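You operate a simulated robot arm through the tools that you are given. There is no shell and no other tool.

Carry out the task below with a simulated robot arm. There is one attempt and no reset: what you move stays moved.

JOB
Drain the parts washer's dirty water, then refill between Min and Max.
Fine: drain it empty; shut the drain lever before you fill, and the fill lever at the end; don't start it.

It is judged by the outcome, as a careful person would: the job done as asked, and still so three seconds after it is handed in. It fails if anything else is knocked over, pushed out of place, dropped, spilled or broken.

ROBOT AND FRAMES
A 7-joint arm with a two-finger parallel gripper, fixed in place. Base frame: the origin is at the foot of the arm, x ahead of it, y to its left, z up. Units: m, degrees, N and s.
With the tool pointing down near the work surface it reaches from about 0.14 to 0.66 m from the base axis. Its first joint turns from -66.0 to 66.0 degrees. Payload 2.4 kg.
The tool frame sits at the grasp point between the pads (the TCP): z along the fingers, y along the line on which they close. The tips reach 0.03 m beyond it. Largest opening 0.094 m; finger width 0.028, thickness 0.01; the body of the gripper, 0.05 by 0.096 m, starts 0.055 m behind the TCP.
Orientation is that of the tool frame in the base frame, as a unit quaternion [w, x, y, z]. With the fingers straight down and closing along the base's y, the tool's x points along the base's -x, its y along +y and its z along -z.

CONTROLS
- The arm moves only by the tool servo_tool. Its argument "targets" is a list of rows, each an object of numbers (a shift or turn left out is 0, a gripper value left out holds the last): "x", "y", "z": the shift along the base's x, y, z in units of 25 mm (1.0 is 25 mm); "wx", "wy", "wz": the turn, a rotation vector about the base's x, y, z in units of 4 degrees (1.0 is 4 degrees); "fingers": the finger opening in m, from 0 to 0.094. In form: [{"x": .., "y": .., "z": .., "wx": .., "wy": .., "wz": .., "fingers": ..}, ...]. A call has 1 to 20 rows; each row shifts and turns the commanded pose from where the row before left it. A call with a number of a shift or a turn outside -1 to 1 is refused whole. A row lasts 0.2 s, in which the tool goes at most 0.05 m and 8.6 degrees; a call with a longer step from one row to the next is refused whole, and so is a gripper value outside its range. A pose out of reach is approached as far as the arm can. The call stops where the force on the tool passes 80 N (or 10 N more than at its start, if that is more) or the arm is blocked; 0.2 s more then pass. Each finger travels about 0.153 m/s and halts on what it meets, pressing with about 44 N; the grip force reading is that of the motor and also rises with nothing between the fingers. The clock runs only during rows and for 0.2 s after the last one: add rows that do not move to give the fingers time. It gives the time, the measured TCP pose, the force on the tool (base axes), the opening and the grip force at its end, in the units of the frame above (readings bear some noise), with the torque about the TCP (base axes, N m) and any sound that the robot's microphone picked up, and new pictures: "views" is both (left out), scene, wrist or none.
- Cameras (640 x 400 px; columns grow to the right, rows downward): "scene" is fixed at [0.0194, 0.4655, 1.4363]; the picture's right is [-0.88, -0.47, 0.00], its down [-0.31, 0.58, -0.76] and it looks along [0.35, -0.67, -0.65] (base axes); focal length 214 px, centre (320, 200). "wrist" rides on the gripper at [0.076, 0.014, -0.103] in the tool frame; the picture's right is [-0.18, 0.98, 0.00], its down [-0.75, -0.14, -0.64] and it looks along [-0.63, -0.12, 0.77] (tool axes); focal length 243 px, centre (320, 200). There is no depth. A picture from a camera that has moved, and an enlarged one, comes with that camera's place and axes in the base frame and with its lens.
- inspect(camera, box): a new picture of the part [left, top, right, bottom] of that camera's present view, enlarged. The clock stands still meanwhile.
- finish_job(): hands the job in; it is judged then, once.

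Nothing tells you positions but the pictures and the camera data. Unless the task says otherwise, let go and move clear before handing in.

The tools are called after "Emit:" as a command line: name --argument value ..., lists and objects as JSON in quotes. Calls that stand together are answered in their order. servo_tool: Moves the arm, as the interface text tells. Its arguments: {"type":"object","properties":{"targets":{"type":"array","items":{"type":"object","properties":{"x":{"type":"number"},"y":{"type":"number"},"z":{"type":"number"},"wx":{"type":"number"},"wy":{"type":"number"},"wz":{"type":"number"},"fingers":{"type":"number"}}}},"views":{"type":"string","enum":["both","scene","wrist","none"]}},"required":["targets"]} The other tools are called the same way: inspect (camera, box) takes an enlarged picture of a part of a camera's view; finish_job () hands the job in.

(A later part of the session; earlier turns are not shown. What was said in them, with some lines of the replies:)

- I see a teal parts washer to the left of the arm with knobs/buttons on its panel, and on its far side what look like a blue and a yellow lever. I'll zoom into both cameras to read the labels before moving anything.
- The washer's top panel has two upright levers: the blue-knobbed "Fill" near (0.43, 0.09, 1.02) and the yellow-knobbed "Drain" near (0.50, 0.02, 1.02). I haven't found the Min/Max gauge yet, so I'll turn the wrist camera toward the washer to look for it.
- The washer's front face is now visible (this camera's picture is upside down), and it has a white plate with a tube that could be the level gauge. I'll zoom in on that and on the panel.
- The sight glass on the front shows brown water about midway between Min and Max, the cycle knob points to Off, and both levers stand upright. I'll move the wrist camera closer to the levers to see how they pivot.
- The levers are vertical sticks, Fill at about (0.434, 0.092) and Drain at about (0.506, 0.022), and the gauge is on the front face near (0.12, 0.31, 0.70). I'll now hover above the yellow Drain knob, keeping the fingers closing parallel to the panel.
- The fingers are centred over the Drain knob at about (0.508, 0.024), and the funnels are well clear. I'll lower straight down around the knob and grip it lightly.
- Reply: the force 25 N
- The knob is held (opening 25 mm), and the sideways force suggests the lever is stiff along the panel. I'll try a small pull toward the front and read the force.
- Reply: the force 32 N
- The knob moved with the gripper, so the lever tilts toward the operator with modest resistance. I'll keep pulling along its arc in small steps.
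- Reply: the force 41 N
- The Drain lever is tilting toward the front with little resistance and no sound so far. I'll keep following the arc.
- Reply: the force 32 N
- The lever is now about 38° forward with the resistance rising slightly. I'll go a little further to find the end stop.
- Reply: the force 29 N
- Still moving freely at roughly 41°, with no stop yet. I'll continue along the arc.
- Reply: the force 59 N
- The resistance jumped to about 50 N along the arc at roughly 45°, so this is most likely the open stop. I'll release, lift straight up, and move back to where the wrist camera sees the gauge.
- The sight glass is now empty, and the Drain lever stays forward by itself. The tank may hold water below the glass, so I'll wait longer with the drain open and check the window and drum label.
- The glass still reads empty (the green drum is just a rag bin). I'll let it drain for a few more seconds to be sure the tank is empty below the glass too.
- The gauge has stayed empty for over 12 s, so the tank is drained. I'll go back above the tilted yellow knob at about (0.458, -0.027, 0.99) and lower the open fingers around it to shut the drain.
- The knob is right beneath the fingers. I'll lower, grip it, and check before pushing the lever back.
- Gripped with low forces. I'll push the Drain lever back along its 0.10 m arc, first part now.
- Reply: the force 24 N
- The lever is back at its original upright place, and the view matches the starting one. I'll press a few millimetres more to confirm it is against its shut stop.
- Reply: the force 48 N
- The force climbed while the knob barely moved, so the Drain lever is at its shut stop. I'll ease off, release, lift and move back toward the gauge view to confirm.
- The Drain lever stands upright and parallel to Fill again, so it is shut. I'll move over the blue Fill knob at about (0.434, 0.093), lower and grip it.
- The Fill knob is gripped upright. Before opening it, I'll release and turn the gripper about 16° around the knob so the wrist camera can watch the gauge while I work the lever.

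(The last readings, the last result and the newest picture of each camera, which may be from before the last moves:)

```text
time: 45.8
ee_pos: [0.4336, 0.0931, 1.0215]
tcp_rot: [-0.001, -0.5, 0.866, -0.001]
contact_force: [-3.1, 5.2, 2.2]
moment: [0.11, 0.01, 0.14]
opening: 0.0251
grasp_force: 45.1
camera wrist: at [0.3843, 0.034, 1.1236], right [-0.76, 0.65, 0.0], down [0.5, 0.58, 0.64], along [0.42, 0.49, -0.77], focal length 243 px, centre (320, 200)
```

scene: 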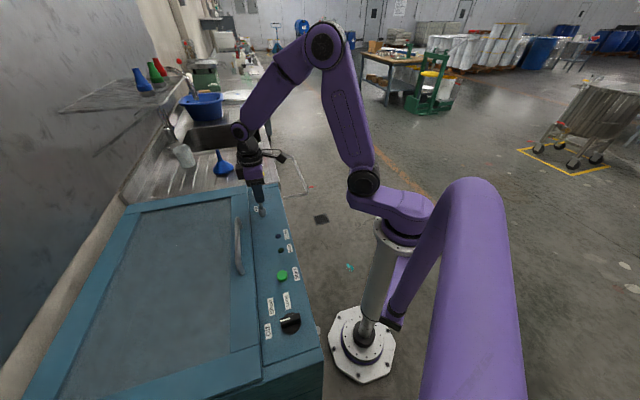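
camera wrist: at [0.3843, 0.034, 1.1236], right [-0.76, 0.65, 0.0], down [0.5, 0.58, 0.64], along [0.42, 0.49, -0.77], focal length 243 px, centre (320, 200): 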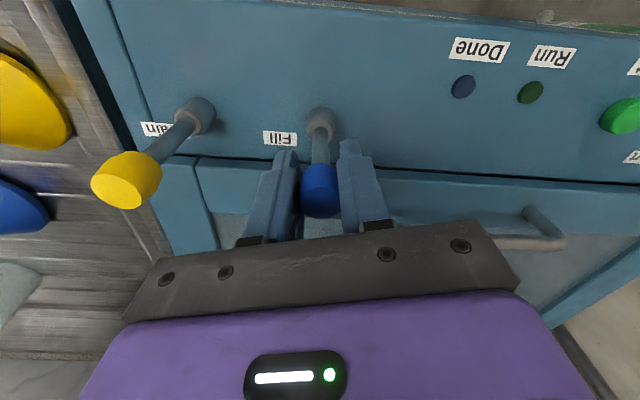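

The top cap of the gauge is just visible past the front edge and will come further into view as I pull forward. I'll tilt the Fill lever to about 25° and look.

Emit:
servo_tool --targets '[{"x": -0.243, "y": -0.25, "z": -0.016}, {"x": -0.243, "y": -0.25, "z": -0.044}, {"x": -0.237, "y": -0.244, "z": -0.076}, {"x": -0.231, "y": -0.238, "z": -0.104}, {"x": -0.226, "y": -0.232, "z": -0.132}]' --views "wrist"

Emit:
inspect --camera "wrist" --box '[480, 0, 640, 100]'

```text
time: 47.0
ee_pos: [0.4043, 0.0644, 1.0105]
tcp_rot: [0.0, -0.499, 0.866, 0.001]
contact_force: [4.4, 27.5, -13.1]
moment: [1.02, -0.67, -0.18]
opening: 0.0251
grasp_force: 45.5
camera wrist: at [0.3554, 0.0051, 1.114], right [-0.76, 0.65, 0.0], down [0.5, 0.58, 0.64], along [0.42, 0.49, -0.77], focal length 243 px, centre (320, 200)
```

wrist: 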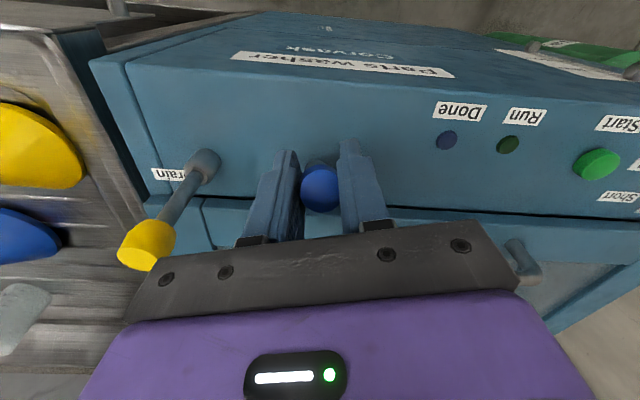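

```text
4.00 times, centred on (560, 50) of wrist
camera zoom: at [0.3554, 0.0051, 1.114], right [-0.76, 0.65, 0.0], down [0.5, 0.58, 0.64], along [0.42, 0.49, -0.77], focal length 970 px, centre (-640, 800)
```

zoom: 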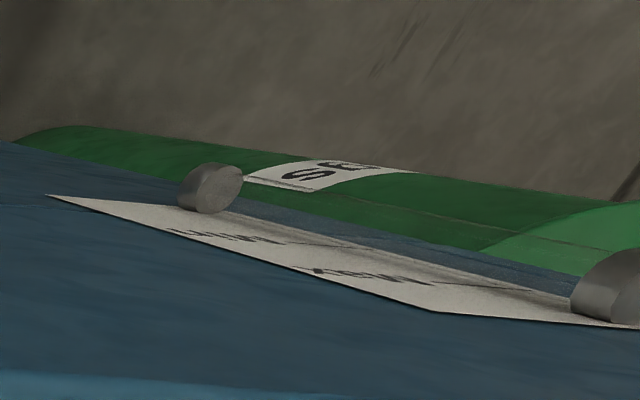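

The gauge is in view and still empty at 25°. I'll tilt a bit further to about 35° and look again.

Emit:
servo_tool --targets '[{"x": -0.215, "y": -0.221, "z": -0.16}, {"x": -0.206, "y": -0.212, "z": -0.188}]' --views "wrist"

Emit:
inspect --camera "wrist" --box '[480, 0, 640, 100]'

```text
time: 47.6
ee_pos: [0.3921, 0.0517, 1.0036]
tcp_rot: [0.001, -0.5, 0.866, 0.0]
contact_force: [2.3, 26.6, -4.4]
moment: [1.06, -0.7, -0.25]
opening: 0.0255
grasp_force: 44.7
camera wrist: at [0.3438, -0.0067, 1.1062], right [-0.76, 0.65, 0.0], down [0.5, 0.58, 0.64], along [0.42, 0.49, -0.77], focal length 243 px, centre (320, 200)
```

wrist: 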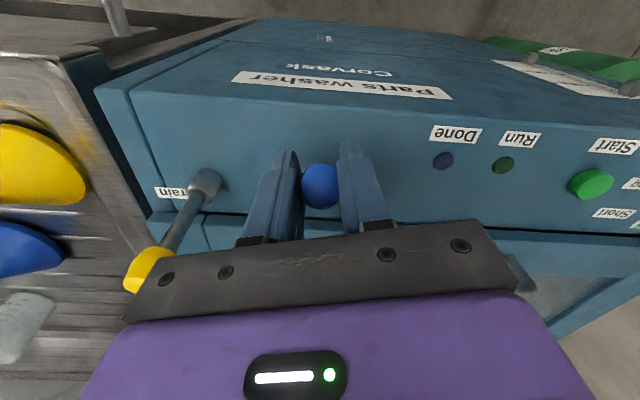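

```text
4.00 times, centred on (560, 50) of wrist
camera zoom: at [0.3438, -0.0067, 1.1062], right [-0.76, 0.65, 0.0], down [0.5, 0.58, 0.64], along [0.42, 0.49, -0.77], focal length 970 px, centre (-640, 800)
```

zoom: 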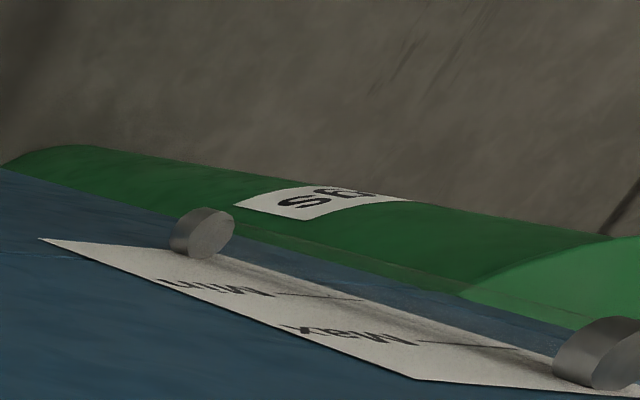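

Still empty at about 35°. I'll go to around 40–45° and watch.

Emit:
servo_tool --targets '[{"x": -0.192, "y": -0.198, "z": -0.2}, {"x": -0.178, "y": -0.184, "z": -0.2}]' --views "wrist"

Emit:
inspect --camera "wrist" --box '[480, 0, 640, 100]'

```text
time: 48.2
ee_pos: [0.3851, 0.0433, 0.995]
tcp_rot: [0.004, -0.5, 0.866, -0.001]
contact_force: [2.3, 26.1, 18.1]
moment: [1.12, -0.84, -0.33]
opening: 0.0253
grasp_force: 44.8
camera wrist: at [0.3352, -0.0152, 1.0966], right [-0.76, 0.65, 0.0], down [0.5, 0.58, 0.65], along [0.42, 0.49, -0.76], focal length 243 px, centre (320, 200)
```

wrist: 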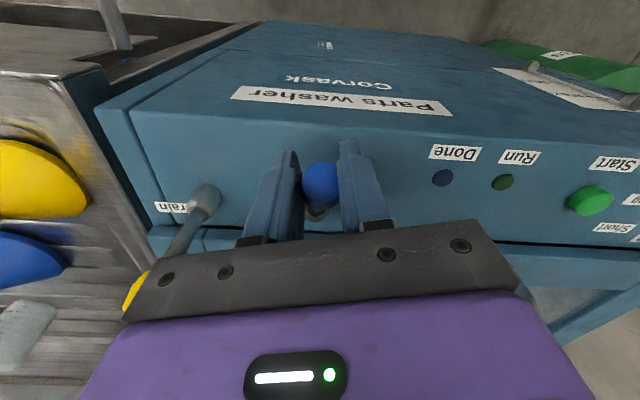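

```text
4.00 times, centred on (560, 50) of wrist
camera zoom: at [0.3352, -0.0152, 1.0966], right [-0.76, 0.65, 0.0], down [0.5, 0.58, 0.65], along [0.42, 0.49, -0.76], focal length 970 px, centre (-640, 800)
```

zoom: 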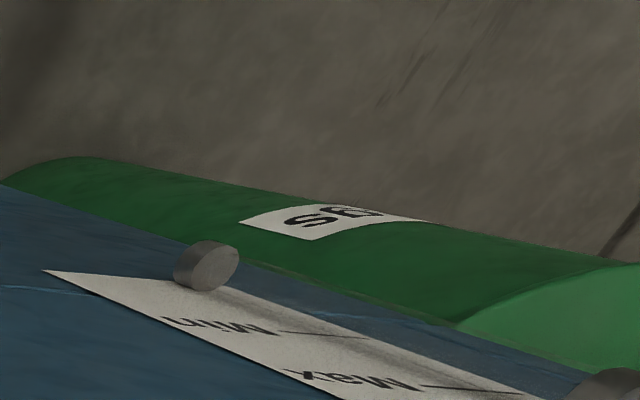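

The Fill lever is near its open end, and no level shows in the glass yet. I'll hold it there in short steps and watch the gauge.

Emit:
servo_tool --targets '[{}, {}]' --views "none"

Emit:
inspect --camera "wrist" --box '[490, 45, 640, 125]'

```text
time: 48.8
ee_pos: [0.3846, 0.0436, 0.9952]
tcp_rot: [0.003, -0.499, 0.867, -0.001]
contact_force: [2.4, 25.8, 24.2]
moment: [1.17, -0.93, -0.29]
opening: 0.0252
grasp_force: 45.1
```

```text
4.27 times, centred on (565, 85) of wrist
camera zoom: at [0.3352, -0.0153, 1.0964], right [-0.76, 0.65, 0.0], down [0.5, 0.58, 0.65], along [0.42, 0.49, -0.76], focal length 1035 px, centre (-725, 691)
```

zoom: 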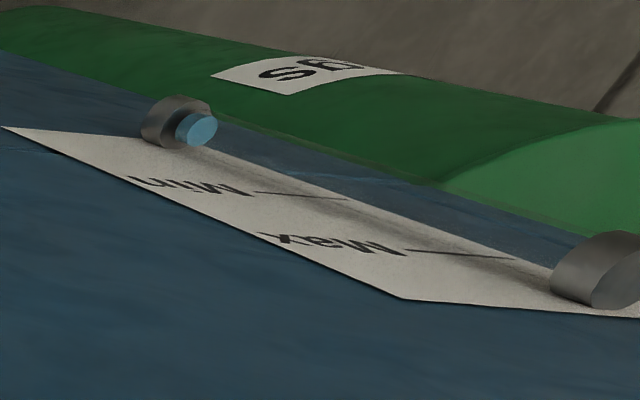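

Clean blue water is now rising in the bottom of the sight glass. I work out Min at about z = 0.70, Max at about 0.76 and the water at about 0.64, so I'll keep filling in short steps.

Emit:
servo_tool --targets '[{}, {}]' --views "none"

Emit:
inspect --camera "wrist" --box '[490, 45, 640, 125]'

```text
time: 49.4
ee_pos: [0.3838, 0.0423, 0.9944]
tcp_rot: [0.002, -0.499, 0.867, 0.0]
contact_force: [1.2, 26.3, 26.0]
moment: [1.1, -0.94, -0.32]
opening: 0.0251
grasp_force: 44.8
```

```text
4.27 times, centred on (565, 85) of wrist
camera zoom: at [0.3352, -0.0153, 1.0964], right [-0.76, 0.65, 0.0], down [0.5, 0.58, 0.64], along [0.42, 0.49, -0.76], focal length 1035 px, centre (-725, 691)
```

zoom: 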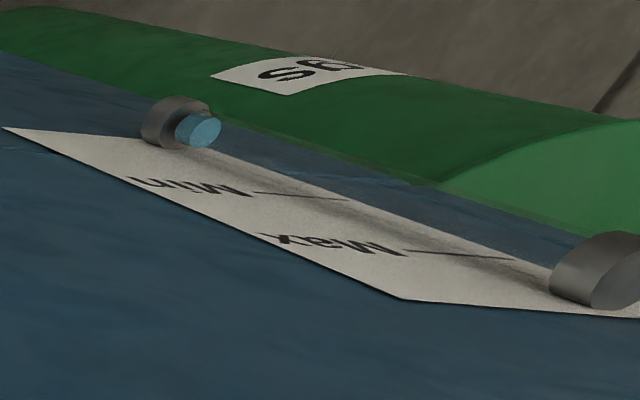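

The level is rising slowly, only about 2–3 mm per second. I'll hold the lever open about 2 s more and re-measure.

Emit:
servo_tool --targets '[{}, {}, {}, {}, {}, {}, {}, {}, {}, {}]' --views "none"

Emit:
inspect --camera "wrist" --box '[490, 45, 640, 125]'

```text
time: 51.6
ee_pos: [0.3845, 0.0439, 0.9945]
tcp_rot: [0.002, -0.499, 0.867, 0.0]
contact_force: [3.0, 26.5, 22.3]
moment: [0.68, -0.64, -0.27]
opening: 0.0252
grasp_force: 45.5
```

```text
4.27 times, centred on (565, 85) of wrist
camera zoom: at [0.3352, -0.0154, 1.0963], right [-0.76, 0.65, 0.0], down [0.5, 0.58, 0.64], along [0.42, 0.49, -0.76], focal length 1035 px, centre (-725, 691)
```

zoom: 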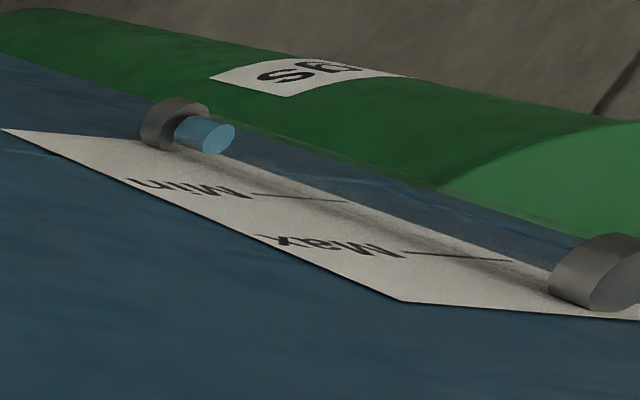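

The rate is about 3.6 mm/s, so roughly 20 s remain to mid-gauge. I'll hold two 4 s stretches, then look.

Emit:
servo_tool --targets '[{}, {}, {}, {}, {}, {}, {}, {}, {}, {}, {}, {}, {}, {}, {}, {}, {}, {}, {}, {}]' --views "none"

Emit:
inspect --camera "wrist" --box '[490, 45, 640, 125]'

Emit:
servo_tool --targets '[{}, {}, {}, {}, {}, {}, {}, {}, {}, {}, {}, {}, {}, {}, {}, {}, {}, {}, {}, {}]' --views "none"

Emit:
inspect --camera "wrist" --box '[490, 45, 640, 125]'

```text
time: 55.8
ee_pos: [0.3834, 0.043, 0.995]
tcp_rot: [0.001, -0.5, 0.866, 0.0]
contact_force: [5.2, 27.0, 16.9]
moment: [0.39, -0.42, -0.27]
opening: 0.0252
grasp_force: 44.8
```

```text
4.27 times, centred on (565, 85) of wrist
camera zoom: at [0.3352, -0.0155, 1.0962], right [-0.76, 0.65, 0.0], down [0.5, 0.58, 0.64], along [0.42, 0.49, -0.77], focal length 1035 px, centre (-725, 691)
```

zoom: 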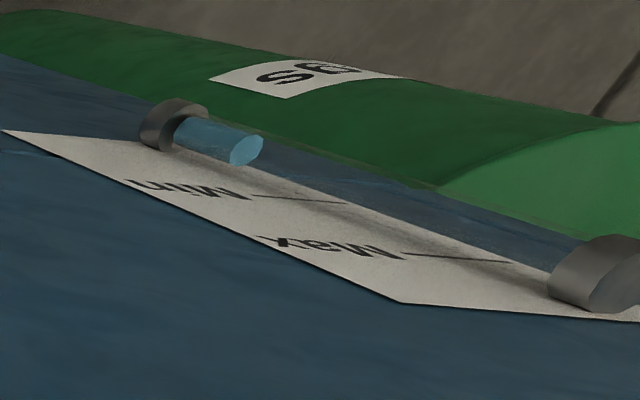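

```text
time: 60.0
ee_pos: [0.385, 0.042, 0.9935]
tcp_rot: [0.001, -0.5, 0.866, 0.0]
contact_force: [5.2, 26.8, 16.1]
moment: [0.28, -0.32, -0.25]
opening: 0.0253
grasp_force: 45.3
```

```text
4.27 times, centred on (565, 85) of wrist
camera zoom: at [0.3352, -0.0155, 1.0962], right [-0.76, 0.65, 0.0], down [0.5, 0.58, 0.64], along [0.42, 0.49, -0.77], focal length 1035 px, centre (-725, 691)
```

zoom: 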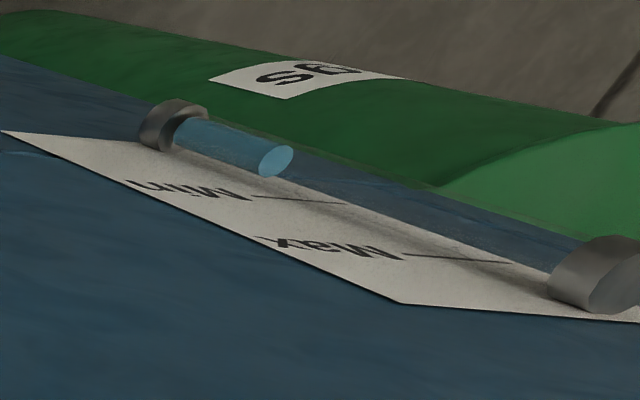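

The surface is steadily rising and nearing the Min height, at about z = 0.687. I'll hold another 8 s or so, checking midway.

Emit:
servo_tool --targets '[{}, {}, {}, {}, {}, {}, {}, {}, {}, {}, {}, {}, {}, {}, {}, {}, {}, {}, {}, {}]' --views "none"

Emit:
inspect --camera "wrist" --box '[490, 45, 640, 125]'

```text
time: 64.2
ee_pos: [0.3844, 0.0417, 0.9939]
tcp_rot: [0.001, -0.5, 0.866, -0.001]
contact_force: [5.6, 25.5, 14.5]
moment: [0.22, -0.32, -0.24]
opening: 0.0251
grasp_force: 45.1
```

```text
4.27 times, centred on (565, 85) of wrist
camera zoom: at [0.3352, -0.0156, 1.0962], right [-0.76, 0.65, 0.0], down [0.5, 0.58, 0.64], along [0.42, 0.49, -0.77], focal length 1035 px, centre (-725, 691)
```

zoom: 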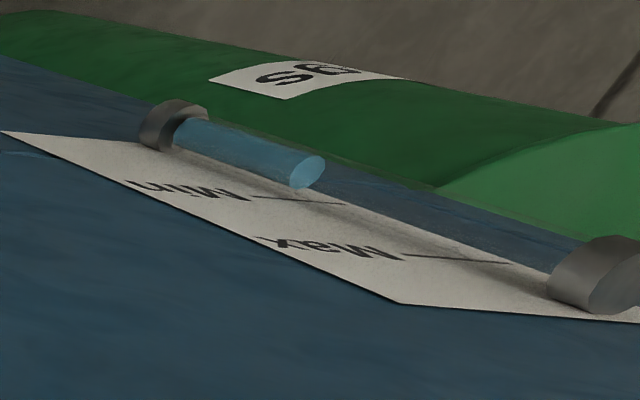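

The surface is now right about the Min height. I'll hold another 5 s to bring it near the middle before shutting the lever.

Emit:
servo_tool --targets '[{}, {}, {}, {}, {}, {}, {}, {}, {}, {}, {}, {}, {}, {}, {}, {}, {}, {}, {}, {}]' --views "none"

Emit:
inspect --camera "wrist" --box '[490, 45, 640, 125]'

```text
time: 68.4
ee_pos: [0.3841, 0.0432, 0.9941]
tcp_rot: [0.001, -0.5, 0.866, 0.0]
contact_force: [5.2, 26.3, 15.7]
moment: [0.2, -0.29, -0.23]
opening: 0.0253
grasp_force: 45.3
```

```text
4.27 times, centred on (565, 85) of wrist
camera zoom: at [0.3351, -0.0156, 1.0962], right [-0.76, 0.65, 0.0], down [0.5, 0.58, 0.64], along [0.42, 0.49, -0.77], focal length 1035 px, centre (-725, 691)
```

zoom: 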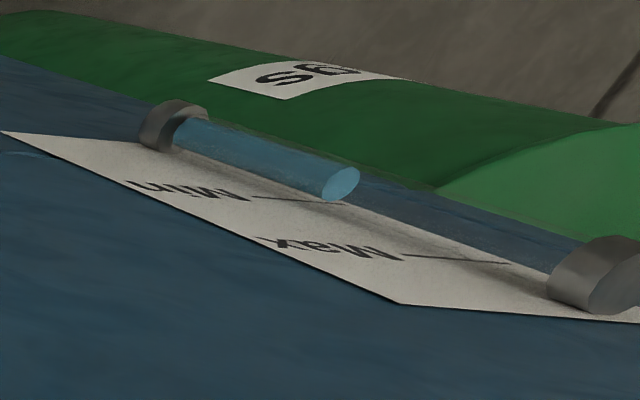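

The surface is at about z = 0.717, above Min and heading to the middle. I'll hold just under a second more and then push the Fill lever back along its arc to the shut stop.

Emit:
servo_tool --targets '[{}, {}, {}, {"x": 0.178, "y": 0.184, "z": 0.2}, {"x": 0.192, "y": 0.198, "z": 0.2}, {"x": 0.206, "y": 0.212, "z": 0.188}, {"x": 0.215, "y": 0.221, "z": 0.16}, {"x": 0.226, "y": 0.232, "z": 0.132}, {"x": 0.231, "y": 0.238, "z": 0.104}, {"x": 0.237, "y": 0.244, "z": 0.076}, {"x": 0.243, "y": 0.25, "z": 0.044}, {"x": 0.243, "y": 0.25, "z": 0.016}, {"x": 0.06, "y": 0.06}, {}]' --views "both"

```text
time: 71.4
ee_pos: [0.4316, 0.0949, 1.021]
tcp_rot: [-0.003, -0.5, 0.866, 0.001]
contact_force: [-21.6, 0.7, 13.9]
moment: [-1.05, 0.76, -0.06]
opening: 0.0252
grasp_force: 45.6
camera wrist: at [0.3845, 0.0361, 1.1243], right [-0.76, 0.65, 0.0], down [0.5, 0.58, 0.64], along [0.41, 0.49, -0.77], focal length 243 px, centre (320, 200)
```

scene: 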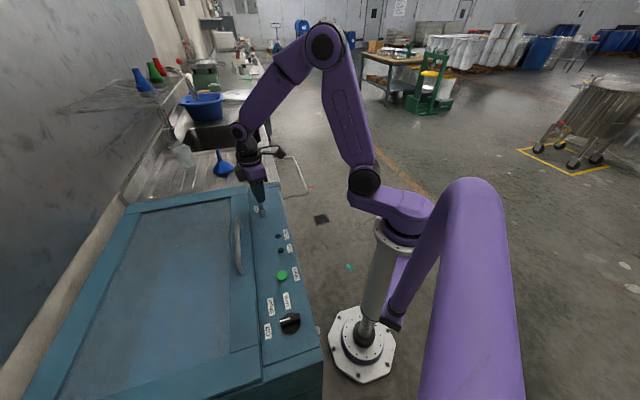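
wrist: 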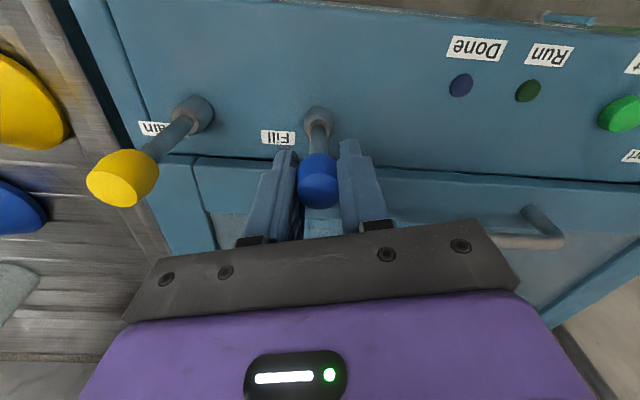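

The Fill lever is back upright, as at the start. I'll press slightly further to confirm the shut stop, as I did with Drain.

Emit:
servo_tool --targets '[{"x": 0.08, "y": 0.08}, {"x": 0.05, "y": 0.05}, {}]' --views "none"

```text
time: 72.2
ee_pos: [0.4361, 0.0977, 1.0216]
tcp_rot: [-0.003, -0.5, 0.866, 0.001]
contact_force: [-25.0, 4.5, 20.1]
moment: [-1.04, 0.81, -0.07]
opening: 0.0252
grasp_force: 45.0
```

The force didn't rise clearly yet, so I'll push in one more small step and look at whether the knob still moves.

Emit:
servo_tool --targets '[{"x": 0.08, "y": 0.08}, {}, {}]' --views "wrist"

Emit:
inspect --camera "wrist" --box '[80, 80, 400, 260]'

```text
time: 73.0
ee_pos: [0.437, 0.0984, 1.0211]
tcp_rot: [-0.005, -0.499, 0.866, 0.001]
contact_force: [-29.7, 2.5, 19.7]
moment: [-0.75, 0.6, -0.07]
opening: 0.0248
grasp_force: 45.3
camera wrist: at [0.389, 0.0401, 1.1242], right [-0.76, 0.65, 0.01], down [0.51, 0.58, 0.63], along [0.41, 0.48, -0.77], focal length 243 px, centre (320, 200)
```

wrist: 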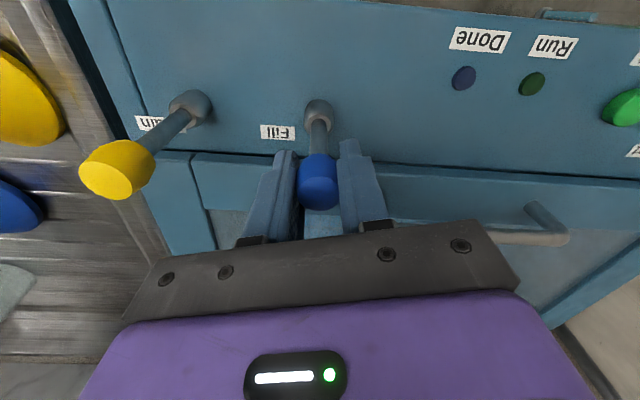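

```text
2.00 times, centred on (240, 170) of wrist
camera zoom: at [0.389, 0.0401, 1.1242], right [-0.76, 0.65, 0.01], down [0.51, 0.58, 0.63], along [0.41, 0.48, -0.77], focal length 485 px, centre (480, 260)
```

zoom: 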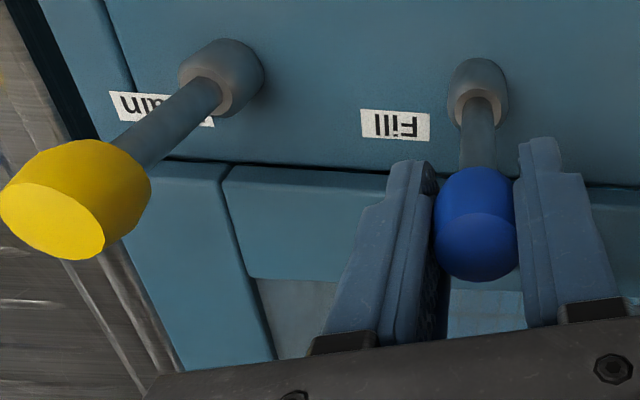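

The gripper now barely advances, so the lever is against its stop. I'll ease off, release, lift clear and check both levers and the gauge.

Emit:
servo_tool --targets '[{"x": -0.14, "y": -0.14}, {"fingers": 0.06}, {"fingers": 0.06}, {"z": 0.9}, {"z": 1}, {"z": 1}, {"z": 1}, {"z": 0.8}, {"x": -0.9, "y": -0.3, "z": 0.1, "wz": -1}, {"x": -0.9, "y": -0.3, "z": 0.1, "wz": -1}, {"x": -0.9, "y": -0.3, "z": 0.1, "wz": -1}, {"x": -0.9, "y": -0.3, "z": 0.1, "wz": -1}, {"x": -0.9, "y": -0.3, "z": 0.1}, {"x": -0.9, "y": -0.3, "z": 0.1}, {"x": -0.9, "y": -0.3, "z": 0.1}, {"x": -0.9, "y": -0.3, "z": 0.1}, {}]' --views "both"

Emit:
inspect --camera "scene" --box '[240, 175, 290, 225]'

Emit:
inspect --camera "wrist" --box '[400, 40, 520, 115]'

```text
time: 76.6
ee_pos: [0.2553, 0.0359, 1.1596]
tcp_rot: [-0.001, -0.375, 0.927, -0.001]
contact_force: [-0.2, 0.5, 0.7]
moment: [0.01, 0.01, -0.03]
opening: 0.0598
grasp_force: 0.0
camera wrist: at [0.1922, -0.0069, 1.2608], right [-0.55, 0.84, 0.0], down [0.64, 0.42, 0.64], along [0.54, 0.35, -0.77], focal length 243 px, centre (320, 200)
```

scene: 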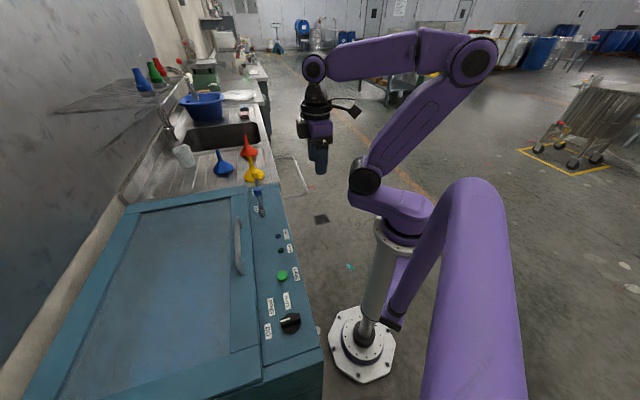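
wrist: 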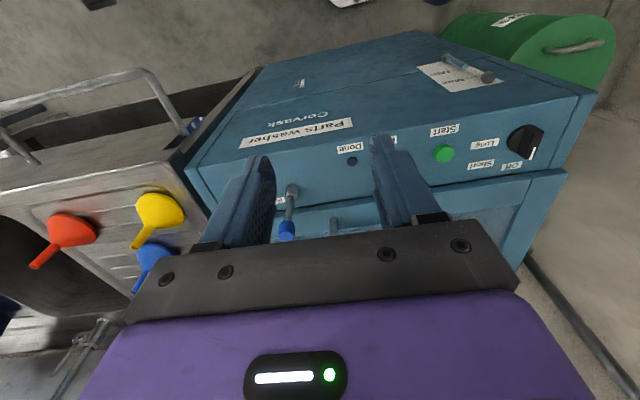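

```text
8.00 times, centred on (265, 200) of scene
camera zoom: at [0.0194, 0.4655, 1.4363], right [-0.88, -0.47, 0.0], down [-0.31, 0.58, -0.76], along [0.35, -0.67, -0.65], focal length 1716 px, centre (760, 200)
```

zoom: 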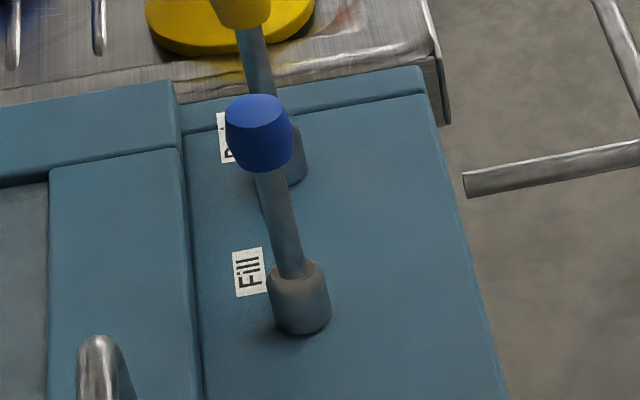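

```text
5.33 times, centred on (460, 78) of wrist
camera zoom: at [0.1922, -0.0069, 1.2608], right [-0.55, 0.84, 0.0], down [0.64, 0.42, 0.64], along [0.54, 0.35, -0.77], focal length 1294 px, centre (-427, 853)
```

zoom: 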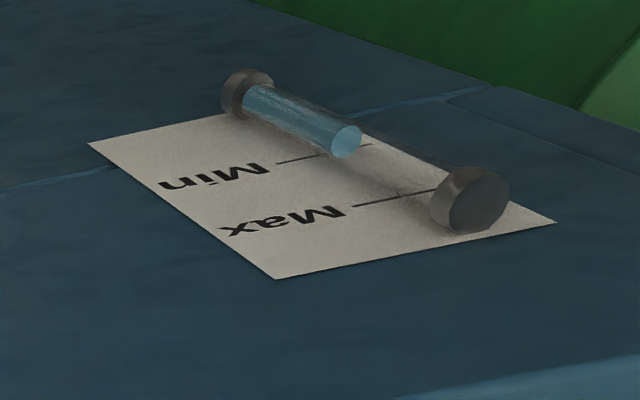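

Both levers are upright exactly as at the start, and the water looks above Min. My estimate is z ≈ 0.723 against Min 0.699 and Max 0.762, but I'm looking steeply down. I'll lower the camera in front of the washer for a flatter view to confirm.

Emit:
servo_tool --targets '[{"y": -0.9, "wz": 0.7}, {"y": -0.9, "wz": 0.7}, {"y": -0.9, "wz": 0.7}, {"y": -0.9, "wz": 0.7}, {"y": -0.9, "wz": 0.7}, {"y": -0.9, "wz": 0.7}, {"y": -0.9, "wz": 0.7}, {"z": -0.9}, {"z": -0.9}, {"z": -0.9}, {"z": -0.9}, {"z": -0.9}, {"z": -0.9}, {"z": -0.9}, {}]' --views "both"

```text
time: 79.8
ee_pos: [0.2572, -0.1215, 1.0012]
tcp_rot: [0.0, -0.527, 0.85, 0.001]
contact_force: [-0.1, -0.8, 0.1]
moment: [-0.03, -0.01, -0.01]
opening: 0.0596
grasp_force: 0.0
camera wrist: at [0.212, -0.1839, 1.1032], right [-0.8, 0.6, 0.0], down [0.46, 0.61, 0.64], along [0.39, 0.51, -0.77], focal length 243 px, centre (320, 200)
```

scene: 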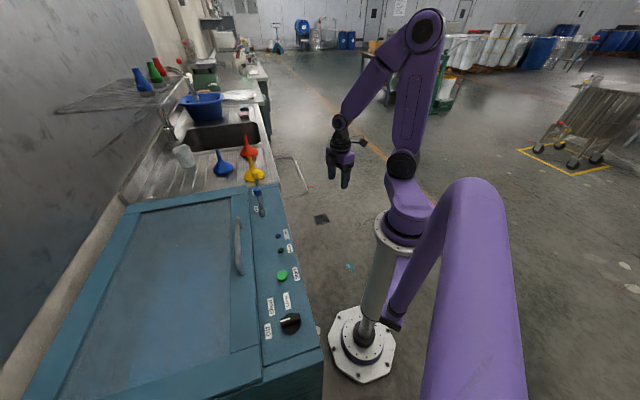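
wrist: 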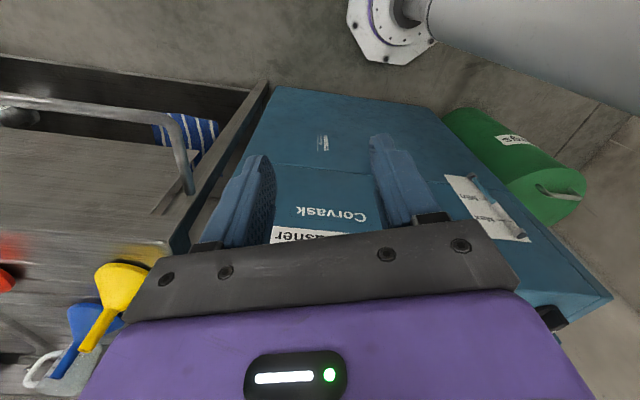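

Emit:
inspect --camera "wrist" --box '[430, 160, 550, 250]'

Emit:
inspect --camera "scene" --box '[230, 170, 330, 270]'

Emit:
inspect --camera "scene" --box '[120, 100, 300, 230]'

```text
4.44 times, centred on (490, 205) of wrist
camera zoom: at [0.212, -0.1839, 1.1032], right [-0.8, 0.6, 0.0], down [0.46, 0.61, 0.64], along [0.39, 0.51, -0.77], focal length 1078 px, centre (-436, 178)
```

zoom: 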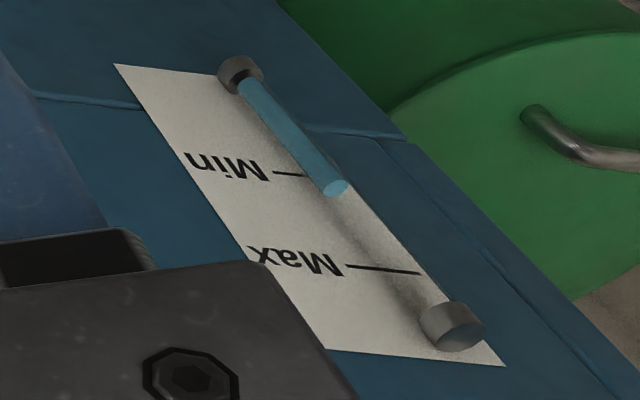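

```text
4.00 times, centred on (280, 220) of scene
camera zoom: at [0.0194, 0.4655, 1.4363], right [-0.88, -0.47, 0.0], down [-0.31, 0.58, -0.76], along [0.35, -0.67, -0.65], focal length 858 px, centre (480, 120)
```

zoom: 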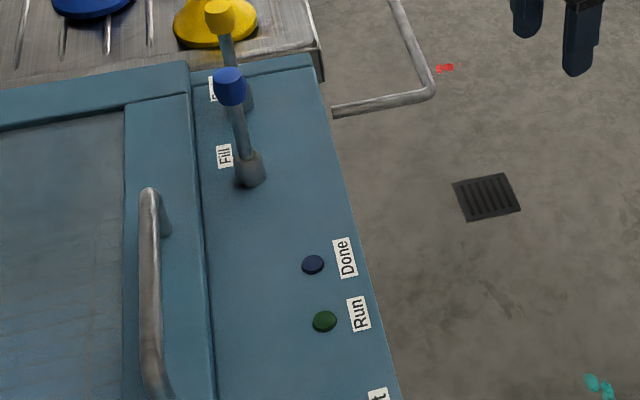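

```text
3.08 times, centred on (210, 165) of scene
camera zoom: at [0.0194, 0.4655, 1.4363], right [-0.88, -0.47, 0.0], down [-0.31, 0.58, -0.76], along [0.35, -0.67, -0.65], focal length 660 px, centre (658, 308)
```

zoom: 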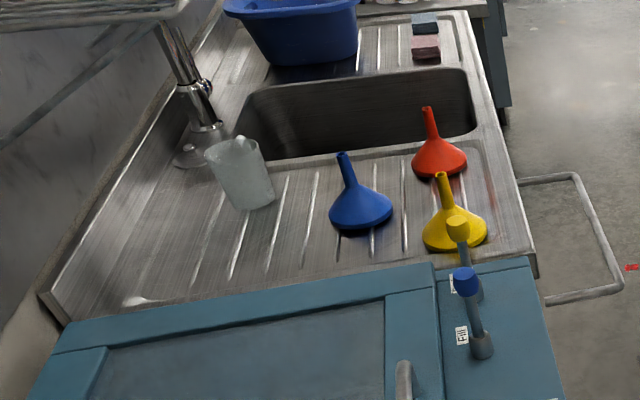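

From this flatter view the water surface is clearly above the Min line and well below Max, at about a third of the way up. Both levers are upright, and the funnels, knob and buttons are untouched. I'll wait a few seconds to confirm the level stays still.

Emit:
servo_tool --targets '[{}, {}, {}, {}, {}, {}, {}, {}, {}, {}, {}, {}, {}, {}, {}, {}, {}, {}, {}, {}]' --views "scene"

Emit:
inspect --camera "wrist" --box '[430, 160, 550, 250]'

Emit:
inspect --camera "scene" --box '[230, 250, 340, 370]'

```text
time: 84.0
ee_pos: [0.2582, -0.1227, 1.0016]
tcp_rot: [0.001, -0.527, 0.85, 0.0]
contact_force: [0.1, 0.2, 0.6]
moment: [0.02, 0.02, 0.01]
opening: 0.0601
grasp_force: 0.0
```

scene: 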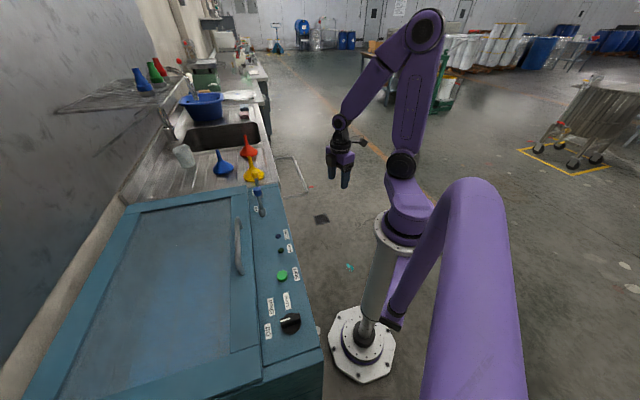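

```text
4.44 times, centred on (490, 205) of wrist
camera zoom: at [0.2121, -0.1839, 1.1035], right [-0.8, 0.6, 0.0], down [0.46, 0.61, 0.64], along [0.39, 0.51, -0.77], focal length 1078 px, centre (-436, 178)
```

zoom: 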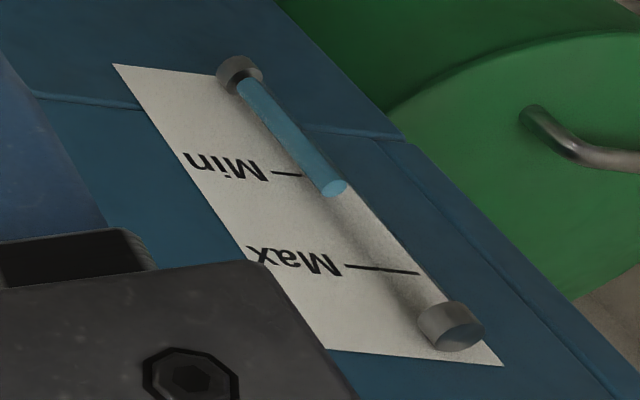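

```text
3.33 times, centred on (285, 310) of scene
camera zoom: at [0.0194, 0.4655, 1.4363], right [-0.88, -0.47, 0.0], down [-0.31, 0.58, -0.76], along [0.35, -0.67, -0.65], focal length 715 px, centre (437, -167)
```

zoom: 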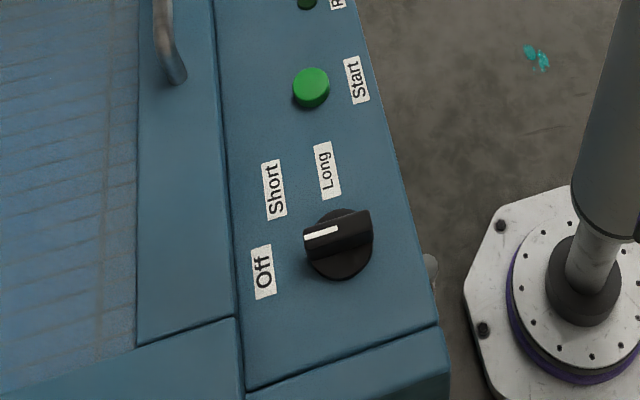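

The level hasn't moved in over 4 s and sits between Min and Max with clean water. Both levers are shut, the cycle knob is still at Off, and the gripper is empty and clear, so I'm handing the job in.

Emit:
finish_job

```text
The job is handed in.
```

The parts washer has been drained and refilled with clean water, and the level sits between Min and Max. I handed the job in at that point; no verdict came back with it.

- **Drain:** I kept the drain lever open until the sight glass was empty, then for more than 12 s longer to clear any water below the glass. I shut it against its stop before filling.
- **Fill:** The water is about a third of the way from Min to Max. The level did not move over several seconds of watching after I shut the fill lever.
- **Left alone:** The washer was not started, and its cycle knob is still at Off. The funnels and everything else nearby are where they were.

The gripper is empty and clear of the washer.
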